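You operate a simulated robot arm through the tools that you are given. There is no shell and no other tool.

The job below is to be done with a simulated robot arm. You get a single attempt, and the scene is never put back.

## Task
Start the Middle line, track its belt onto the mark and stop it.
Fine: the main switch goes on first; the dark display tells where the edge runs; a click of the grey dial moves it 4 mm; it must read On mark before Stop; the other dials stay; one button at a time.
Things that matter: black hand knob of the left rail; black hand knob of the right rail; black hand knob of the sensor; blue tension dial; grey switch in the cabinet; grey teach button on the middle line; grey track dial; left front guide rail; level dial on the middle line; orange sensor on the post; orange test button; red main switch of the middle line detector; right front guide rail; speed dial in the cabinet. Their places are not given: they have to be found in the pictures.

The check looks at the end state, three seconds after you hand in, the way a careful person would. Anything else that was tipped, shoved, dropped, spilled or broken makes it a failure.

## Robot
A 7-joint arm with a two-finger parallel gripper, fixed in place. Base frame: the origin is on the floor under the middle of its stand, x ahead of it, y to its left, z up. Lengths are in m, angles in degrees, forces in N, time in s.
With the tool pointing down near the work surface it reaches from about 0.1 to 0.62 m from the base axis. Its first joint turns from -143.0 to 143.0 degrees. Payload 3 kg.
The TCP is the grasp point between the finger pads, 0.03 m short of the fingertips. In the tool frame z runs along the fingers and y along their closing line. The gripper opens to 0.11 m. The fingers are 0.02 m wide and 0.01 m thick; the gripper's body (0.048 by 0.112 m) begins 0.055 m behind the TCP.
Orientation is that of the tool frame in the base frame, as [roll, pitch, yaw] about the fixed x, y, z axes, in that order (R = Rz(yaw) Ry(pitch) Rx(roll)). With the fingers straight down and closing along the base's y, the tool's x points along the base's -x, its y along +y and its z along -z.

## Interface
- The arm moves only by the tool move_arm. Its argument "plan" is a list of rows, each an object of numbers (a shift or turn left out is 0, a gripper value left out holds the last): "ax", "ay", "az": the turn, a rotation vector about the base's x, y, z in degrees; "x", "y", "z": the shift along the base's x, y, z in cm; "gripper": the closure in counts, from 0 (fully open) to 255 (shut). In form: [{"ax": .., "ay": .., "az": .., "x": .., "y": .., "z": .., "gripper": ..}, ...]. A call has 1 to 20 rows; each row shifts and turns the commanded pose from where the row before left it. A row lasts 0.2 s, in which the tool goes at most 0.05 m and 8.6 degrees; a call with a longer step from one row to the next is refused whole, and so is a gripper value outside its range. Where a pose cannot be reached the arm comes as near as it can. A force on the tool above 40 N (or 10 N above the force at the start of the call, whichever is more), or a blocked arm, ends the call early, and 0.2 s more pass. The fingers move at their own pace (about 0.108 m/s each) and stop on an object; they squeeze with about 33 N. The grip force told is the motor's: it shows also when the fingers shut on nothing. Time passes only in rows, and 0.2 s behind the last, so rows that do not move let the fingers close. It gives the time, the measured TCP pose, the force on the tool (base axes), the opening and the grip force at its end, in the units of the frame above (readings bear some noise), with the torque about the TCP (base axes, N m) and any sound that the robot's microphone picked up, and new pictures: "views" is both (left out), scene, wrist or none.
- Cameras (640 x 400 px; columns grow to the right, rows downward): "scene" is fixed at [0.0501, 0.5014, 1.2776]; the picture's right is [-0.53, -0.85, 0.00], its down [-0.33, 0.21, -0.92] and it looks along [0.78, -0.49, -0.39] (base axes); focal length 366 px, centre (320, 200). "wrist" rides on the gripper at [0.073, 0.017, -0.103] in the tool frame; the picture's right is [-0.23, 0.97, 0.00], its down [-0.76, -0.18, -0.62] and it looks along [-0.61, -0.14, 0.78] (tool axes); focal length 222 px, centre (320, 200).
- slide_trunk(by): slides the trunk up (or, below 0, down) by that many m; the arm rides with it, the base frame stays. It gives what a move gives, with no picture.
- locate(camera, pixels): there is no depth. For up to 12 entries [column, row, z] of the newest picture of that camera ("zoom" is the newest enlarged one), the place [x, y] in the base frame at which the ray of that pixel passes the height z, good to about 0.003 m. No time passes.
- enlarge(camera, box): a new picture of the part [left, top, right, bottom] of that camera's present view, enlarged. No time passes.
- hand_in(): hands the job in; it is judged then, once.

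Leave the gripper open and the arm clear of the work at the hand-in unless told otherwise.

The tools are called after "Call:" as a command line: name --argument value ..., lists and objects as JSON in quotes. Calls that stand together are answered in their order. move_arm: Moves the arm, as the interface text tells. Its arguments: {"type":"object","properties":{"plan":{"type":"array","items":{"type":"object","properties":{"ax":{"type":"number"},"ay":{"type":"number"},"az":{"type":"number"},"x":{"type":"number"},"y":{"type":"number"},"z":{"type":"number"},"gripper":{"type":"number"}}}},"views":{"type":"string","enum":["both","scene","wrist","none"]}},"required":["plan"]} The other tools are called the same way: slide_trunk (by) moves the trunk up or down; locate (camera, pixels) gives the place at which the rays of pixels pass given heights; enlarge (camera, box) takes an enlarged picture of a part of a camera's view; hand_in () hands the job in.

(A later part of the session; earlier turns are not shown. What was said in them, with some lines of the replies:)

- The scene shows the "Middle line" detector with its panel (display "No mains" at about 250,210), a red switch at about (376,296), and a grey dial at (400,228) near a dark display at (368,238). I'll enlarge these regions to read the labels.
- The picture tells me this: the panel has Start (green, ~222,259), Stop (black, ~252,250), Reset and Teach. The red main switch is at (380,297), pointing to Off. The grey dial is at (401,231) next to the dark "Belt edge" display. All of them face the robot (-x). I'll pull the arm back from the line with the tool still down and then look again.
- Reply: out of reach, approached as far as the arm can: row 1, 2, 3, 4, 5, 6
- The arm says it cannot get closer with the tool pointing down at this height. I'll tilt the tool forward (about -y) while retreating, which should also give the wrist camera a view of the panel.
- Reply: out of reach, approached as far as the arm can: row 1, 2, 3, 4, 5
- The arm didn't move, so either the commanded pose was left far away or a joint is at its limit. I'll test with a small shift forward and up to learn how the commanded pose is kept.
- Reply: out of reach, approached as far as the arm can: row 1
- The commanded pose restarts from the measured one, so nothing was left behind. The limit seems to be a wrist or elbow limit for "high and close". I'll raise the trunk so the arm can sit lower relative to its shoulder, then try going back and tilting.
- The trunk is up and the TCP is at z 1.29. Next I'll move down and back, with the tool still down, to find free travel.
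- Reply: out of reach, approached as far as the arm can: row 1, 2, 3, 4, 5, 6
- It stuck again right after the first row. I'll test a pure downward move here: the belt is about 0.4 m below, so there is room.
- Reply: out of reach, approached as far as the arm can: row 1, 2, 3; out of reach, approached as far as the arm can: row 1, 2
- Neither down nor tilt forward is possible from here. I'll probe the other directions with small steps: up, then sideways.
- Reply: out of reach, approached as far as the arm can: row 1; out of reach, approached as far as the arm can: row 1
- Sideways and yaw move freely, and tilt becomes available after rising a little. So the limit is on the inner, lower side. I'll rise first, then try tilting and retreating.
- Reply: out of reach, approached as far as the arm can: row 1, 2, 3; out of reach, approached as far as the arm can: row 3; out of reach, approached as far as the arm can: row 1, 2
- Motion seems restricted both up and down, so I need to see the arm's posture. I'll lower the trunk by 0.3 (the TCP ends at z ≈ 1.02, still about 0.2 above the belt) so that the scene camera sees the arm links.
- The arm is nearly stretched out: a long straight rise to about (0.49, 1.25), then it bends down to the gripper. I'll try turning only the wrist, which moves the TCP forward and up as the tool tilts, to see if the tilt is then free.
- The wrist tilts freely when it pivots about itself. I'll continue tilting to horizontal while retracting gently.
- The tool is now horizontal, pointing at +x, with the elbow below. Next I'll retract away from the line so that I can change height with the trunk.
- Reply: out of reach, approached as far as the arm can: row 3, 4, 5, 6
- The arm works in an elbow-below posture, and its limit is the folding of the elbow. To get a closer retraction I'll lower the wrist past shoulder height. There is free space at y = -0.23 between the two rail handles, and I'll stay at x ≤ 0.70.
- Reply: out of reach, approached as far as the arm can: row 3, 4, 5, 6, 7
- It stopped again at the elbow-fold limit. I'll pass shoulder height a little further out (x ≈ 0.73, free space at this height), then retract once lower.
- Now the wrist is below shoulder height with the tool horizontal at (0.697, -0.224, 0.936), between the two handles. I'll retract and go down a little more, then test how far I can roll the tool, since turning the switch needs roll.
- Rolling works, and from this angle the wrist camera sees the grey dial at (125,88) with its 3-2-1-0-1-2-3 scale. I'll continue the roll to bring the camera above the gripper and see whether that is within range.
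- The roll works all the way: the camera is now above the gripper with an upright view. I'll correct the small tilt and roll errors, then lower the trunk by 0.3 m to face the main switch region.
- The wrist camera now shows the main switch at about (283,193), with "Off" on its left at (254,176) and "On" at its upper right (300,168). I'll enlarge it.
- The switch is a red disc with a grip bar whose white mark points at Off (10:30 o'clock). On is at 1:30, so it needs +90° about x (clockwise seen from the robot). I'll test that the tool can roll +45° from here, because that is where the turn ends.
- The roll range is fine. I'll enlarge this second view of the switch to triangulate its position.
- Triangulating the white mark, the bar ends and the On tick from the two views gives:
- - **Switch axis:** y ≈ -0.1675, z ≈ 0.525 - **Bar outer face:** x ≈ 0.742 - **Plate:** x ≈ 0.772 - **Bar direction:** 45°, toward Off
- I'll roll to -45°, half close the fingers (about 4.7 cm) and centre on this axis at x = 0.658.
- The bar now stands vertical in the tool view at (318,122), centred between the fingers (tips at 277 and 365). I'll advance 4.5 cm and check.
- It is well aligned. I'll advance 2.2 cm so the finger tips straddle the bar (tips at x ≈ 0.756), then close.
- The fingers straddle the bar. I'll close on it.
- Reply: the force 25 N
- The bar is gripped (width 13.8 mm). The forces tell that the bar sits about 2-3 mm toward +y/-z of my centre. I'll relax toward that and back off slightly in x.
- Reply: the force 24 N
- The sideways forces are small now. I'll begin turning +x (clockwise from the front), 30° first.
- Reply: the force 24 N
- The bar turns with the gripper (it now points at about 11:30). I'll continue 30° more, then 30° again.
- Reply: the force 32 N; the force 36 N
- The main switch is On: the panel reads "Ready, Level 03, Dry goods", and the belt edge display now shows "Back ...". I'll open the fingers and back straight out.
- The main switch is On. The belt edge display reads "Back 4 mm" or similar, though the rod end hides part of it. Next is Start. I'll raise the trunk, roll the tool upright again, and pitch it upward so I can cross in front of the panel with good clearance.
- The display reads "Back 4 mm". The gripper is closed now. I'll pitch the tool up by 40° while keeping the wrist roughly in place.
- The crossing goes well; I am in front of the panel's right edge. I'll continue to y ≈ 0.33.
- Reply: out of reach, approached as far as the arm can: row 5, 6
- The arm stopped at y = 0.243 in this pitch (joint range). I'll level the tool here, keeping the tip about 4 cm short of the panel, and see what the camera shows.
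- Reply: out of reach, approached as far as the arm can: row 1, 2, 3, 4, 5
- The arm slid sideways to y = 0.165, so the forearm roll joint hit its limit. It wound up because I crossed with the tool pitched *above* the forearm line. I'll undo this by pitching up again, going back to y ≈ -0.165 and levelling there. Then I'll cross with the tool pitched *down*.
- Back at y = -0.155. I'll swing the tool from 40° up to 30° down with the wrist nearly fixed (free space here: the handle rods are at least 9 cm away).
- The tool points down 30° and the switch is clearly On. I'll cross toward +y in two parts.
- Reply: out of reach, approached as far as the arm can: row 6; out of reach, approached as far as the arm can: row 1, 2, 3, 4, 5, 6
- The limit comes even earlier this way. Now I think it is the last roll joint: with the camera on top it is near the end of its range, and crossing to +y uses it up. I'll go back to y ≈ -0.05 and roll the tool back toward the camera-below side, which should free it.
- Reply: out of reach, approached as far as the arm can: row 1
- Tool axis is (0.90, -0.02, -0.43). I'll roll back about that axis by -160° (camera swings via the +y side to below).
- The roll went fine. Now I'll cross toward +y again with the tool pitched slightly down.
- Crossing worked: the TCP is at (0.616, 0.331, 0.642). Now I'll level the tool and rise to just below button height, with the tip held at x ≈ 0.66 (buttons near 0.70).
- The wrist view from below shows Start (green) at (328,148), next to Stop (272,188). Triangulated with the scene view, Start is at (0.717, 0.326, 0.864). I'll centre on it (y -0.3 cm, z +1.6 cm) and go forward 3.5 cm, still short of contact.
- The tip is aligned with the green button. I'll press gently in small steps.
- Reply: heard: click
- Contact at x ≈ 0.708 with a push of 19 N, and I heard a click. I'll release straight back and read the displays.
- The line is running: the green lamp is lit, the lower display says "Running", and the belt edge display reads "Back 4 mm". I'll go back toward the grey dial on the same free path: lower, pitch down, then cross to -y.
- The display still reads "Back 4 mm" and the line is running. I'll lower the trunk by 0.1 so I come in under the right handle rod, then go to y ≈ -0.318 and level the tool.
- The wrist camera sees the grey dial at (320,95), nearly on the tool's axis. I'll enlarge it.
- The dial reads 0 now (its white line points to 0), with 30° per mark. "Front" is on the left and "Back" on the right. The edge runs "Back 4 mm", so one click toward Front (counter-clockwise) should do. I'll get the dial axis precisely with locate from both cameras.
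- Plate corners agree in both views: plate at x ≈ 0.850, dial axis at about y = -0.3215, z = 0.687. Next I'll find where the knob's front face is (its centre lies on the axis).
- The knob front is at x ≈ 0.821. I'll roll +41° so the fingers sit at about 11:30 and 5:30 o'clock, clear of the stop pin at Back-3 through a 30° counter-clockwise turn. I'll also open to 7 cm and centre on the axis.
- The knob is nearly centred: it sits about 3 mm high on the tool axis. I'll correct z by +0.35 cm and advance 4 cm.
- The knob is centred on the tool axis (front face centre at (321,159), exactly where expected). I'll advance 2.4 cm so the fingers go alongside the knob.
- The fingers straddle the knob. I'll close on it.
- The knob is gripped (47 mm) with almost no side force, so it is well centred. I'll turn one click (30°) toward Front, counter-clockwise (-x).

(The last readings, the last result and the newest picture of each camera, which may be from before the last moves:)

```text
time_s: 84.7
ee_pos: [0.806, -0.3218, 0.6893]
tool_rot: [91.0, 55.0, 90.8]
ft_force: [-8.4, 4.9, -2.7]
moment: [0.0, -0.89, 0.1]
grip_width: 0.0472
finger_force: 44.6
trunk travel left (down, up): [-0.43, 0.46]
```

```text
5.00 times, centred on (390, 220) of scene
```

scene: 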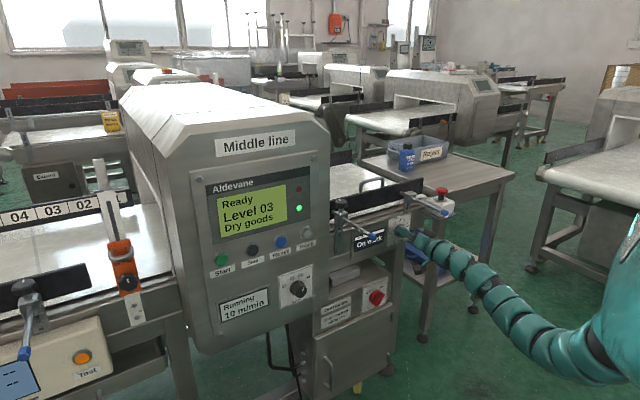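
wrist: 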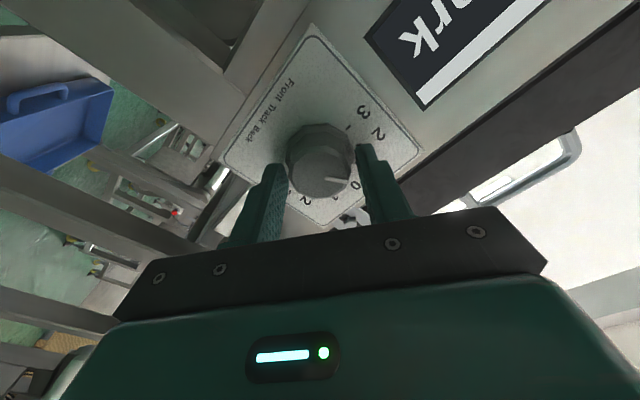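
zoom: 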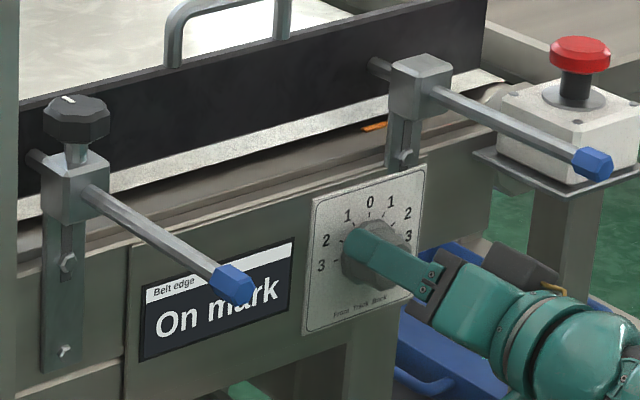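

The display now reads "On mark". I'll open the fingers, back straight out and check that the reading holds.

Call:
move_arm --plan '[{"gripper": 118}, {"gripper": 105}, {"gripper": 105}]' --views "none"

Call:
move_arm --plan '[{"x": -2}, {"x": -2.5}, {"x": -3}, {"x": -3}, {"x": -3}, {"x": -3}, {"x": -2}]' --views "both"

Call:
enlarge --camera "scene" --box '[330, 180, 450, 260]'

Call:
enlarge --camera "wrist" --box '[230, 0, 480, 160]'

```text
time_s: 85.5
ee_pos: [0.8068, -0.322, 0.6894]
tool_rot: [91.2, 55.1, 90.9]
ft_force: [-0.5, 0.4, 1.0]
moment: [-0.02, 0.0, 0.0]
grip_width: 0.065
finger_force: 0.1
trunk travel left (down, up): [-0.43, 0.46]
```

```text
time_s: 87.1
ee_pos: [0.621, -0.3218, 0.6877]
tool_rot: [91.2, 55.0, 90.9]
ft_force: [0.9, 0.4, 0.4]
moment: [-0.02, 0.02, -0.05]
grip_width: 0.0643
finger_force: 0.1
trunk travel left (down, up): [-0.43, 0.46]
```

scene: 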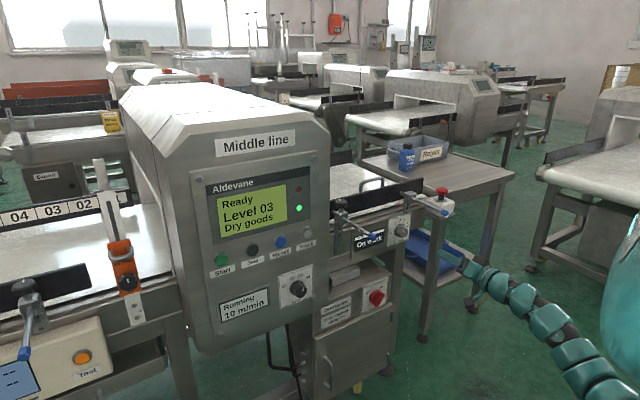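
wrist: 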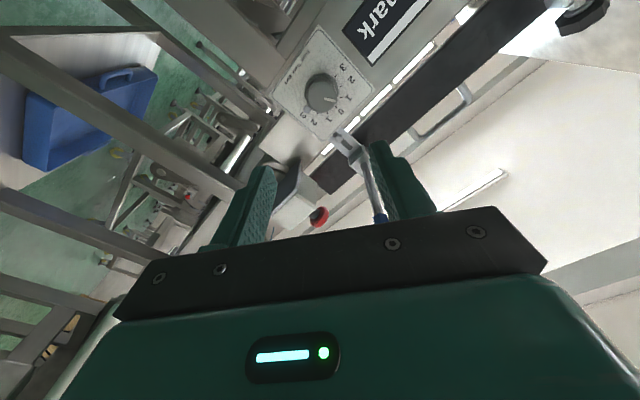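

```text
5.00 times, centred on (390, 220) of scene
```

zoom: 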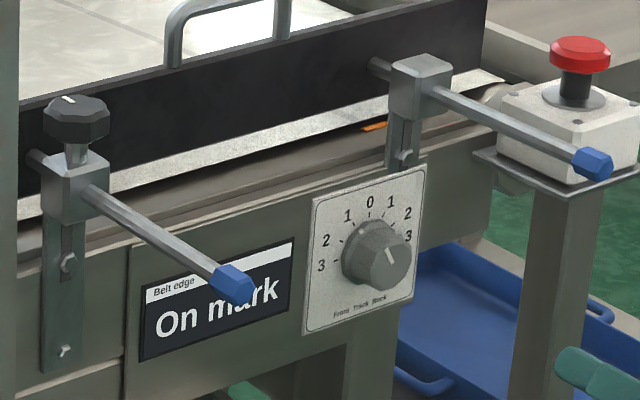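

```text
2.50 times, centred on (355, 80) of wrist
```

zoom: 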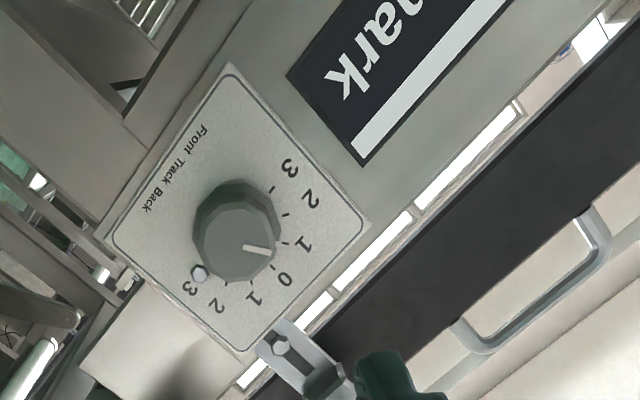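

"On mark" holds, with the dial at Front-1. Now Stop. I'll close the fingers, pitch down, raise the trunk by 0.1 as before, and cross toward +y to y ≈ 0.26.

Call:
move_arm --plan '[{"ay": 8.5, "x": 0, "z": -4.4, "gripper": 255}, {"ay": 8.5, "x": -0.4, "z": -4.3}, {"ay": 8.5, "x": -0.6, "z": -4.0}, {"y": 4}, {"y": 4}, {"y": 4}]' --views "none"

Call:
slide_trunk --by 0.1

Call:
move_arm --plan '[{"y": 4}, {"y": 4}, {"y": 4}, {"y": 4}, {"y": 4}, {"y": 4}]' --views "none"

```text
time_s: 88.5
ee_pos: [0.6119, -0.2029, 0.5629]
tool_rot: [130.6, 47.3, 122.3]
ft_force: [0.3, 0.2, -0.6]
moment: [0.01, 0.02, 0.0]
grip_width: 0.0002
finger_force: 32.9
trunk travel left (down, up): [-0.43, 0.46]
```

```text
time_s: 89.8
ee_pos: [0.6124, -0.204, 0.6624]
tool_rot: [130.6, 47.3, 122.1]
ft_force: [0.0, 0.0, 0.0]
moment: [-0.05, -0.02, -0.04]
grip_width: 0.0
finger_force: 32.9
trunk travel left (down, up): [-0.53, 0.36]
```

```text
time_s: 91.2
ee_pos: [0.6134, 0.0378, 0.6633]
tool_rot: [130.5, 47.2, 122.1]
ft_force: [-0.2, 0.1, -0.2]
moment: [0.01, 0.01, 0.0]
grip_width: 0.0001
finger_force: 32.9
trunk travel left (down, up): [-0.53, 0.36]
```

The crossing is smooth. I'll continue to y ≈ 0.262, then level and rise with the tip kept short of the panel.

Call:
move_arm --plan '[{"y": 4}, {"y": 4}, {"y": 4}, {"y": 4}, {"y": 4}, {"y": 2.4}]' --views "none"

Call:
move_arm --plan '[{"ay": -8.5, "x": 0.8, "z": 4.0}, {"ay": -8.5, "x": 0.4, "z": 4.3}, {"ay": -8.5, "x": 0.2, "z": 4.4}, {"z": 3}, {"z": 3}]' --views "both"

Call:
enlarge --camera "scene" --box '[180, 220, 320, 310]'

```text
time_s: 92.6
ee_pos: [0.6117, 0.2614, 0.6623]
tool_rot: [130.6, 47.2, 122.1]
ft_force: [0.2, -0.2, 0.3]
moment: [0.02, 0.03, -0.01]
grip_width: 0.0
finger_force: 32.5
trunk travel left (down, up): [-0.53, 0.36]
```

```text
time_s: 93.8
ee_pos: [0.6273, 0.2598, 0.8519]
tool_rot: [91.1, 55.0, 90.8]
ft_force: [-0.5, -0.3, -0.6]
moment: [0.03, 0.02, 0.02]
grip_width: 0.0
finger_force: 33.2
trunk travel left (down, up): [-0.53, 0.36]
```

scene: 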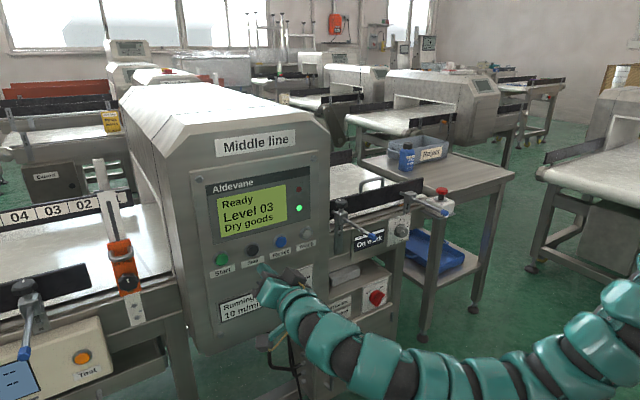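
wrist: 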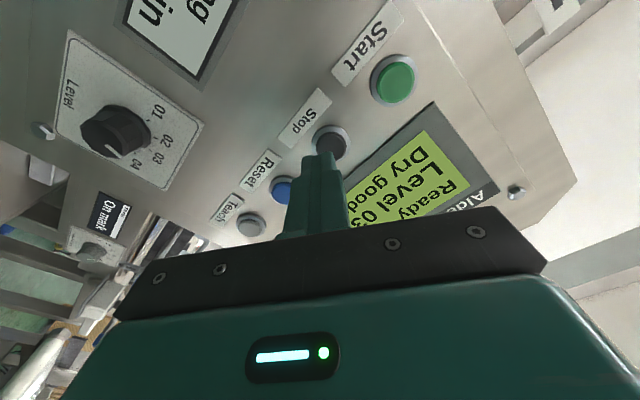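

```text
4.44 times, centred on (250, 265) of scene
```

zoom: 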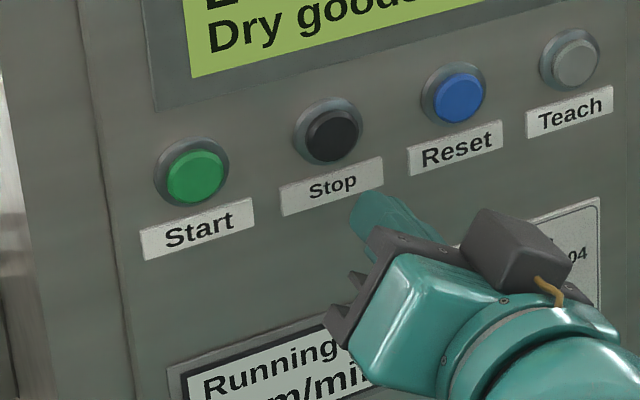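

The belt edge still reads "On mark" (wrist view at (110,215)). The Stop button (black) is at (331,143) in the wrist view and at (252.7,250.4) in the scene. I'll locate it in both.

Call:
locate --camera "scene" --pixels '[[252.7, 250.4, 0.86], [252.7, 250.4, 0.865], [252.7, 250.4, 0.87], [221.8, 259.4, 0.86], [221.8, 259.4, 0.865], [221.8, 259.4, 0.87]]'

Call:
locate --camera "wrist" --pixels '[[332, 141, 0.86], [332, 141, 0.865], [332, 141, 0.87], [394, 81, 0.86], [394, 81, 0.865], [394, 81, 0.87]]'

Call:
enlarge --camera "wrist" --box '[240, 40, 440, 200]'

```text
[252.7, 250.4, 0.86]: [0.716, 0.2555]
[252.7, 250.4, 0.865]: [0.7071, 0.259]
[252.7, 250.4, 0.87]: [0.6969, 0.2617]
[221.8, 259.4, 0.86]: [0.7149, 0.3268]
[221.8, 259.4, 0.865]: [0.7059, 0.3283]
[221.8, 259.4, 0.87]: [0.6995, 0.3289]
```

```text
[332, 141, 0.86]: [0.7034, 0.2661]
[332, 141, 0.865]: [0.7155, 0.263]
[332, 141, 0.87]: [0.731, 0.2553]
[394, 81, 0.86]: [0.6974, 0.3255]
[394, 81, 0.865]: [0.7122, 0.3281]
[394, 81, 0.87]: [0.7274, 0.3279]
```

```text
2.50 times, centred on (340, 120) of wrist
```

zoom: 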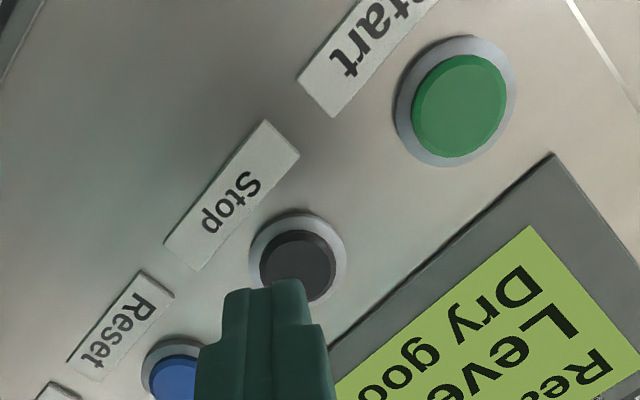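

Stop is at about (0.708, 0.260, 0.864), level with Start. I'll centre (z +1.2 cm), advance to just short of contact and check alignment and the reading before pressing.

Call:
move_arm --plan '[{"z": 1.25}, {"x": 2}, {"x": 2.1}]' --views "both"

Call:
enlarge --camera "scene" --box '[180, 220, 320, 310]'

Call:
enlarge --camera "wrist" --box '[220, 60, 420, 200]'

Call:
enlarge --camera "scene" --box '[330, 180, 450, 260]'

```text
time_s: 94.6
ee_pos: [0.6678, 0.2611, 0.8636]
tool_rot: [91.3, 55.1, 90.9]
ft_force: [-0.2, 0.6, 0.2]
moment: [0.02, 0.03, -0.02]
grip_width: 0.0
finger_force: 32.8
trunk travel left (down, up): [-0.53, 0.36]
```

scene: 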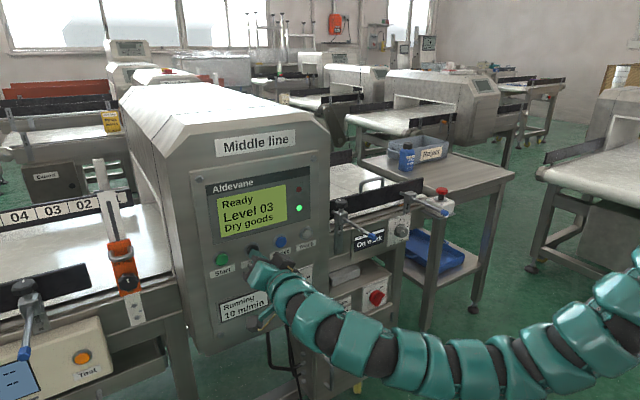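
wrist: 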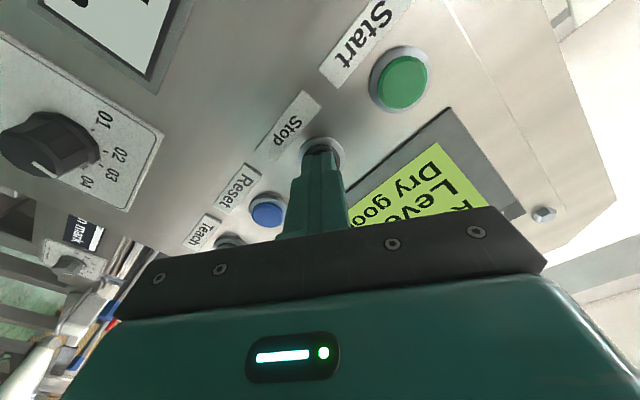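

```text
4.44 times, centred on (250, 265) of scene
```

zoom: 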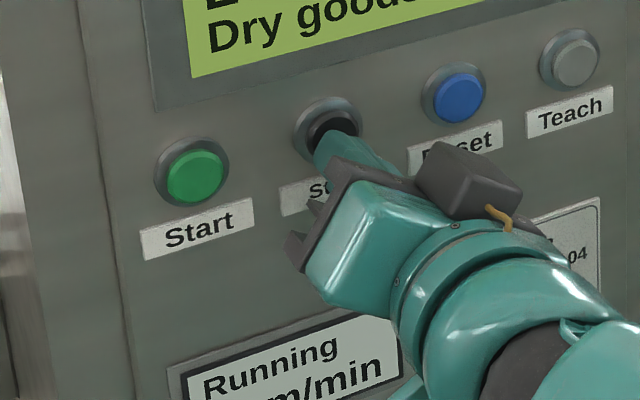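

```text
2.86 times, centred on (320, 130) of wrist
```

zoom: 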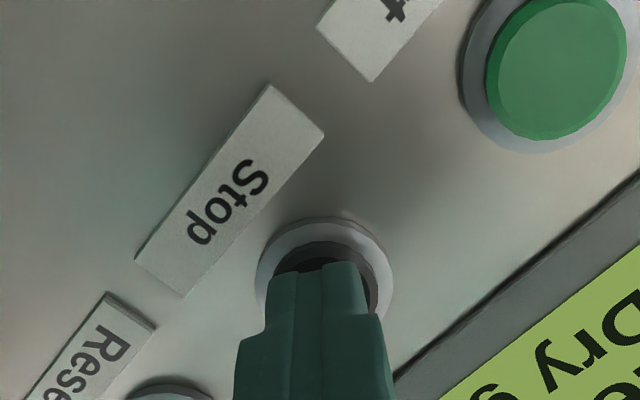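

```text
5.00 times, centred on (390, 220) of scene
```

zoom: 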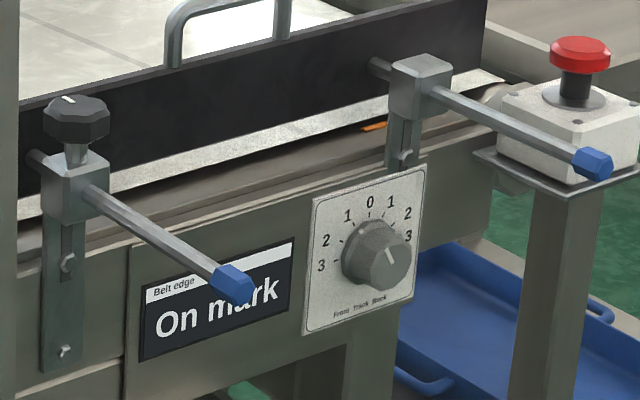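

It still reads "On mark" and "Running", and the tip is centred on Stop only. I'll press gently.

Call:
move_arm --plan '[{"x": 0.6}, {"x": 0.5}]' --views "none"

```text
time_s: 95.2
ee_pos: [0.6759, 0.2618, 0.8641]
tool_rot: [91.1, 55.0, 90.9]
ft_force: [-16.1, -5.4, -4.2]
moment: [0.03, 0.02, -0.18]
grip_width: 0.0
finger_force: 32.7
trunk travel left (down, up): [-0.53, 0.36]
heard: click
```

A click was heard at a push of 16 N. I'll release straight back and read the displays.

Call:
move_arm --plan '[{"x": -1.5}, {"x": -2.0}, {"x": -1.0}]' --views "both"

Call:
enlarge --camera "scene" --box '[190, 160, 350, 330]'

Call:
enlarge --camera "scene" --box '[330, 180, 450, 260]'

```text
time_s: 96.0
ee_pos: [0.6328, 0.262, 0.8622]
tool_rot: [91.2, 55.1, 90.8]
ft_force: [-0.3, -0.6, -0.5]
moment: [-0.01, -0.01, -0.01]
grip_width: 0.0
finger_force: 32.9
trunk travel left (down, up): [-0.53, 0.36]
```

scene: 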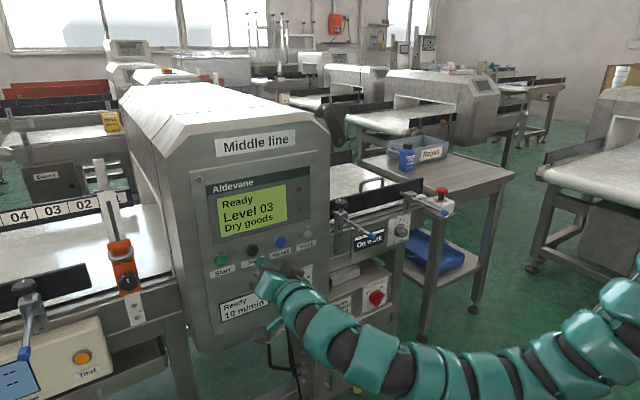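
wrist: 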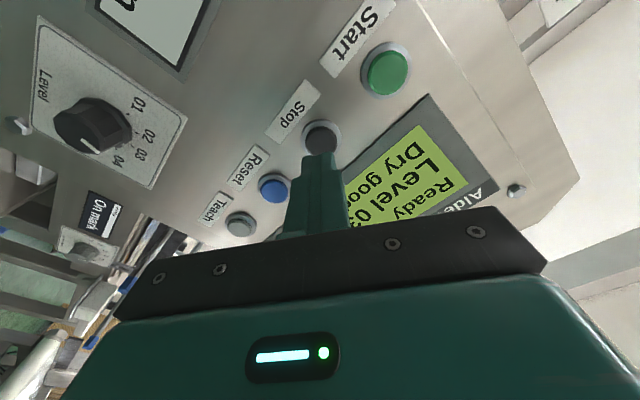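

```text
2.35 times, centred on (270, 245) of scene
```

zoom: 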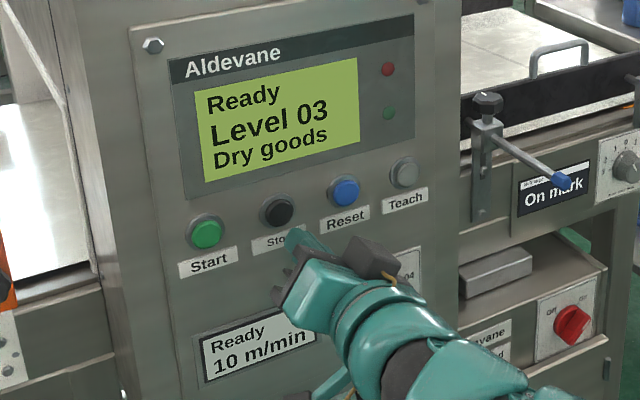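

```text
5.00 times, centred on (390, 220) of scene
```

zoom: 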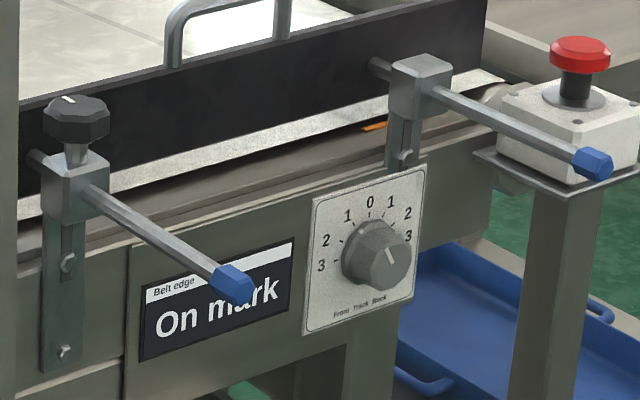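

The line is stopped: the green lamp is off, the lower display says "Ready 10 m/min", and the belt edge reads "On mark". I'll back away the same way (down, pitch down), then move clear and open the gripper.

Call:
move_arm --plan '[{"x": -0.5, "z": -4}, {"z": -3}, {"ay": 8.5, "x": -0.2, "z": -4.4}, {"ay": 8.5, "x": -0.6, "z": -4.3}, {"ay": 8.5, "x": -0.8, "z": -4.0}]' --views "none"

Call:
move_arm --plan '[{"x": -2, "z": -2}, {"x": -2, "z": -2}, {"x": -2, "z": -2}]' --views "both"

```text
time_s: 97.2
ee_pos: [0.6133, 0.263, 0.666]
tool_rot: [130.7, 47.2, 122.2]
ft_force: [-1.1, 0.3, 0.7]
moment: [0.01, -0.03, 0.0]
grip_width: 0.0
finger_force: 32.7
trunk travel left (down, up): [-0.53, 0.36]
```

```text
time_s: 98.0
ee_pos: [0.5521, 0.2592, 0.6061]
tool_rot: [130.6, 47.4, 122.1]
ft_force: [0.3, 0.1, -0.7]
moment: [-0.01, -0.01, 0.01]
grip_width: 0.0
finger_force: 33.5
trunk travel left (down, up): [-0.53, 0.36]
```

scene: 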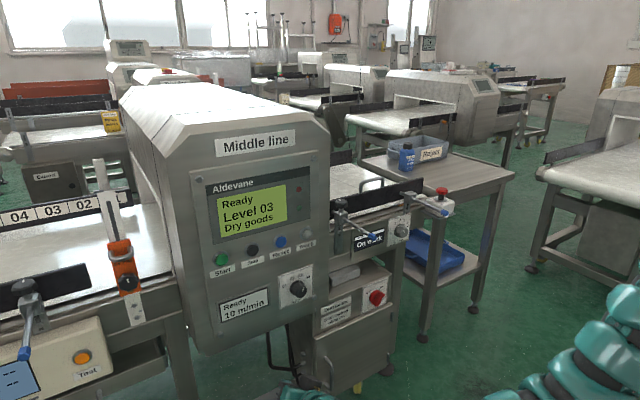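
wrist: 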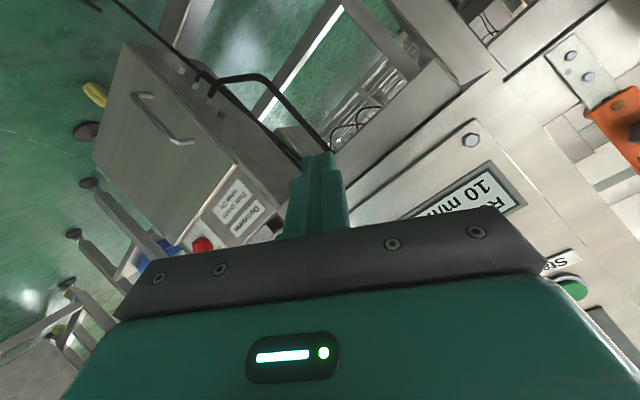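

The tool is about 14 cm from the panel now, with nothing near it. I'll open the gripper and take a last careful look at everything.

Call:
move_arm --plan '[{"gripper": 0}, {"gripper": 0}, {"gripper": 0}, {"gripper": 0}, {"gripper": 0}]' --views "both"

Call:
enlarge --camera "scene" --box '[190, 160, 420, 330]'

Call:
enlarge --camera "scene" --box '[330, 180, 450, 260]'

Call:
enlarge --camera "scene" --box '[0, 160, 200, 400]'

```text
time_s: 99.2
ee_pos: [0.5528, 0.2606, 0.6064]
tool_rot: [130.7, 47.3, 122.1]
ft_force: [0.2, -0.4, 0.3]
moment: [0.0, -0.01, -0.01]
grip_width: 0.1101
finger_force: 0.1
trunk travel left (down, up): [-0.53, 0.36]
```

scene: 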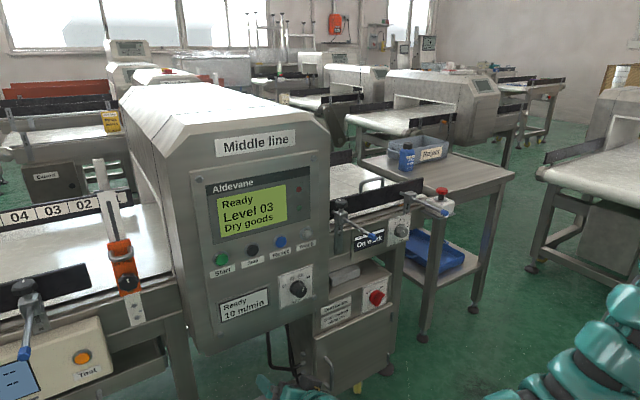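
wrist: 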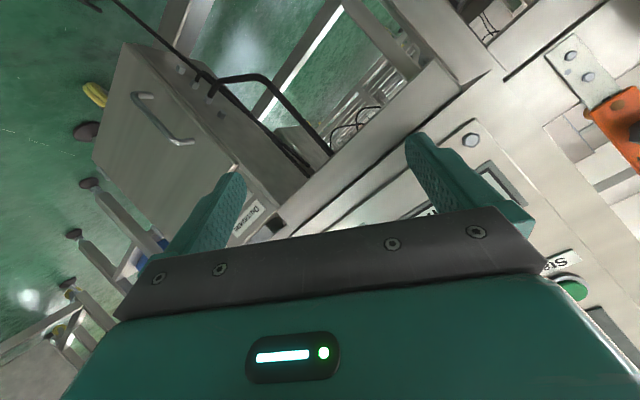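

```text
2.35 times, centred on (305, 245) of scene
```

zoom: 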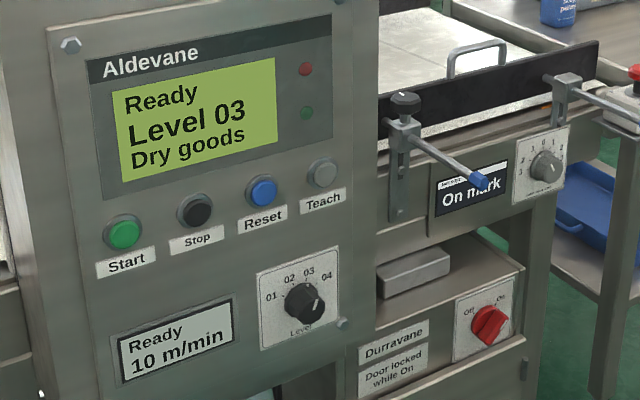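

```text
5.00 times, centred on (390, 220) of scene
```

zoom: 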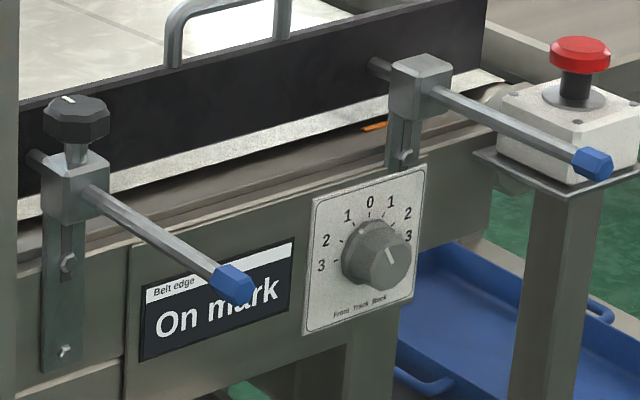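

```text
1.67 times, centred on (100, 280) of scene
```

zoom: 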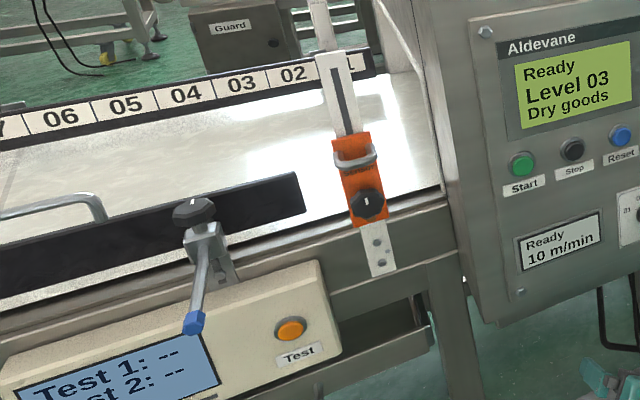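

The end state as I see it:

- **Main switch:** On.
- **Line:** stopped. The lower display reads "Ready 10 m/min" and the green lamp is off.
- **Belt edge:** "On mark", with the track dial at Front-1.
- **Left alone:** level is still 03; rails, sensor, knobs and test box look unchanged.
- **Arm:** gripper open and clear of the work.

I'll hand in.

Call:
hand_in

```text
The job is handed in.
```

The Middle line was started, its belt tracked onto the mark, and the line stopped; the job is handed in, but I haven't seen the check's verdict.

- **Main switch:** I turned it to On first, and it stays On.
- **Start:** I pressed it once and heard a click. The green lamp came on and the panel showed "Running".
- **Tracking:** the belt edge read "Back 4 mm". I turned the grey dial one click toward Front, to Front-1, and it read "On mark".
- **Stop:** I pressed it once while the display still read "On mark". The lamp went out and the panel shows "Ready 10 m/min".

In the last pictures the level dial is still at 03, and the rails, sensor, hand knobs and test box look unchanged. The gripper was open, with the tool about 14 cm clear of the panel.
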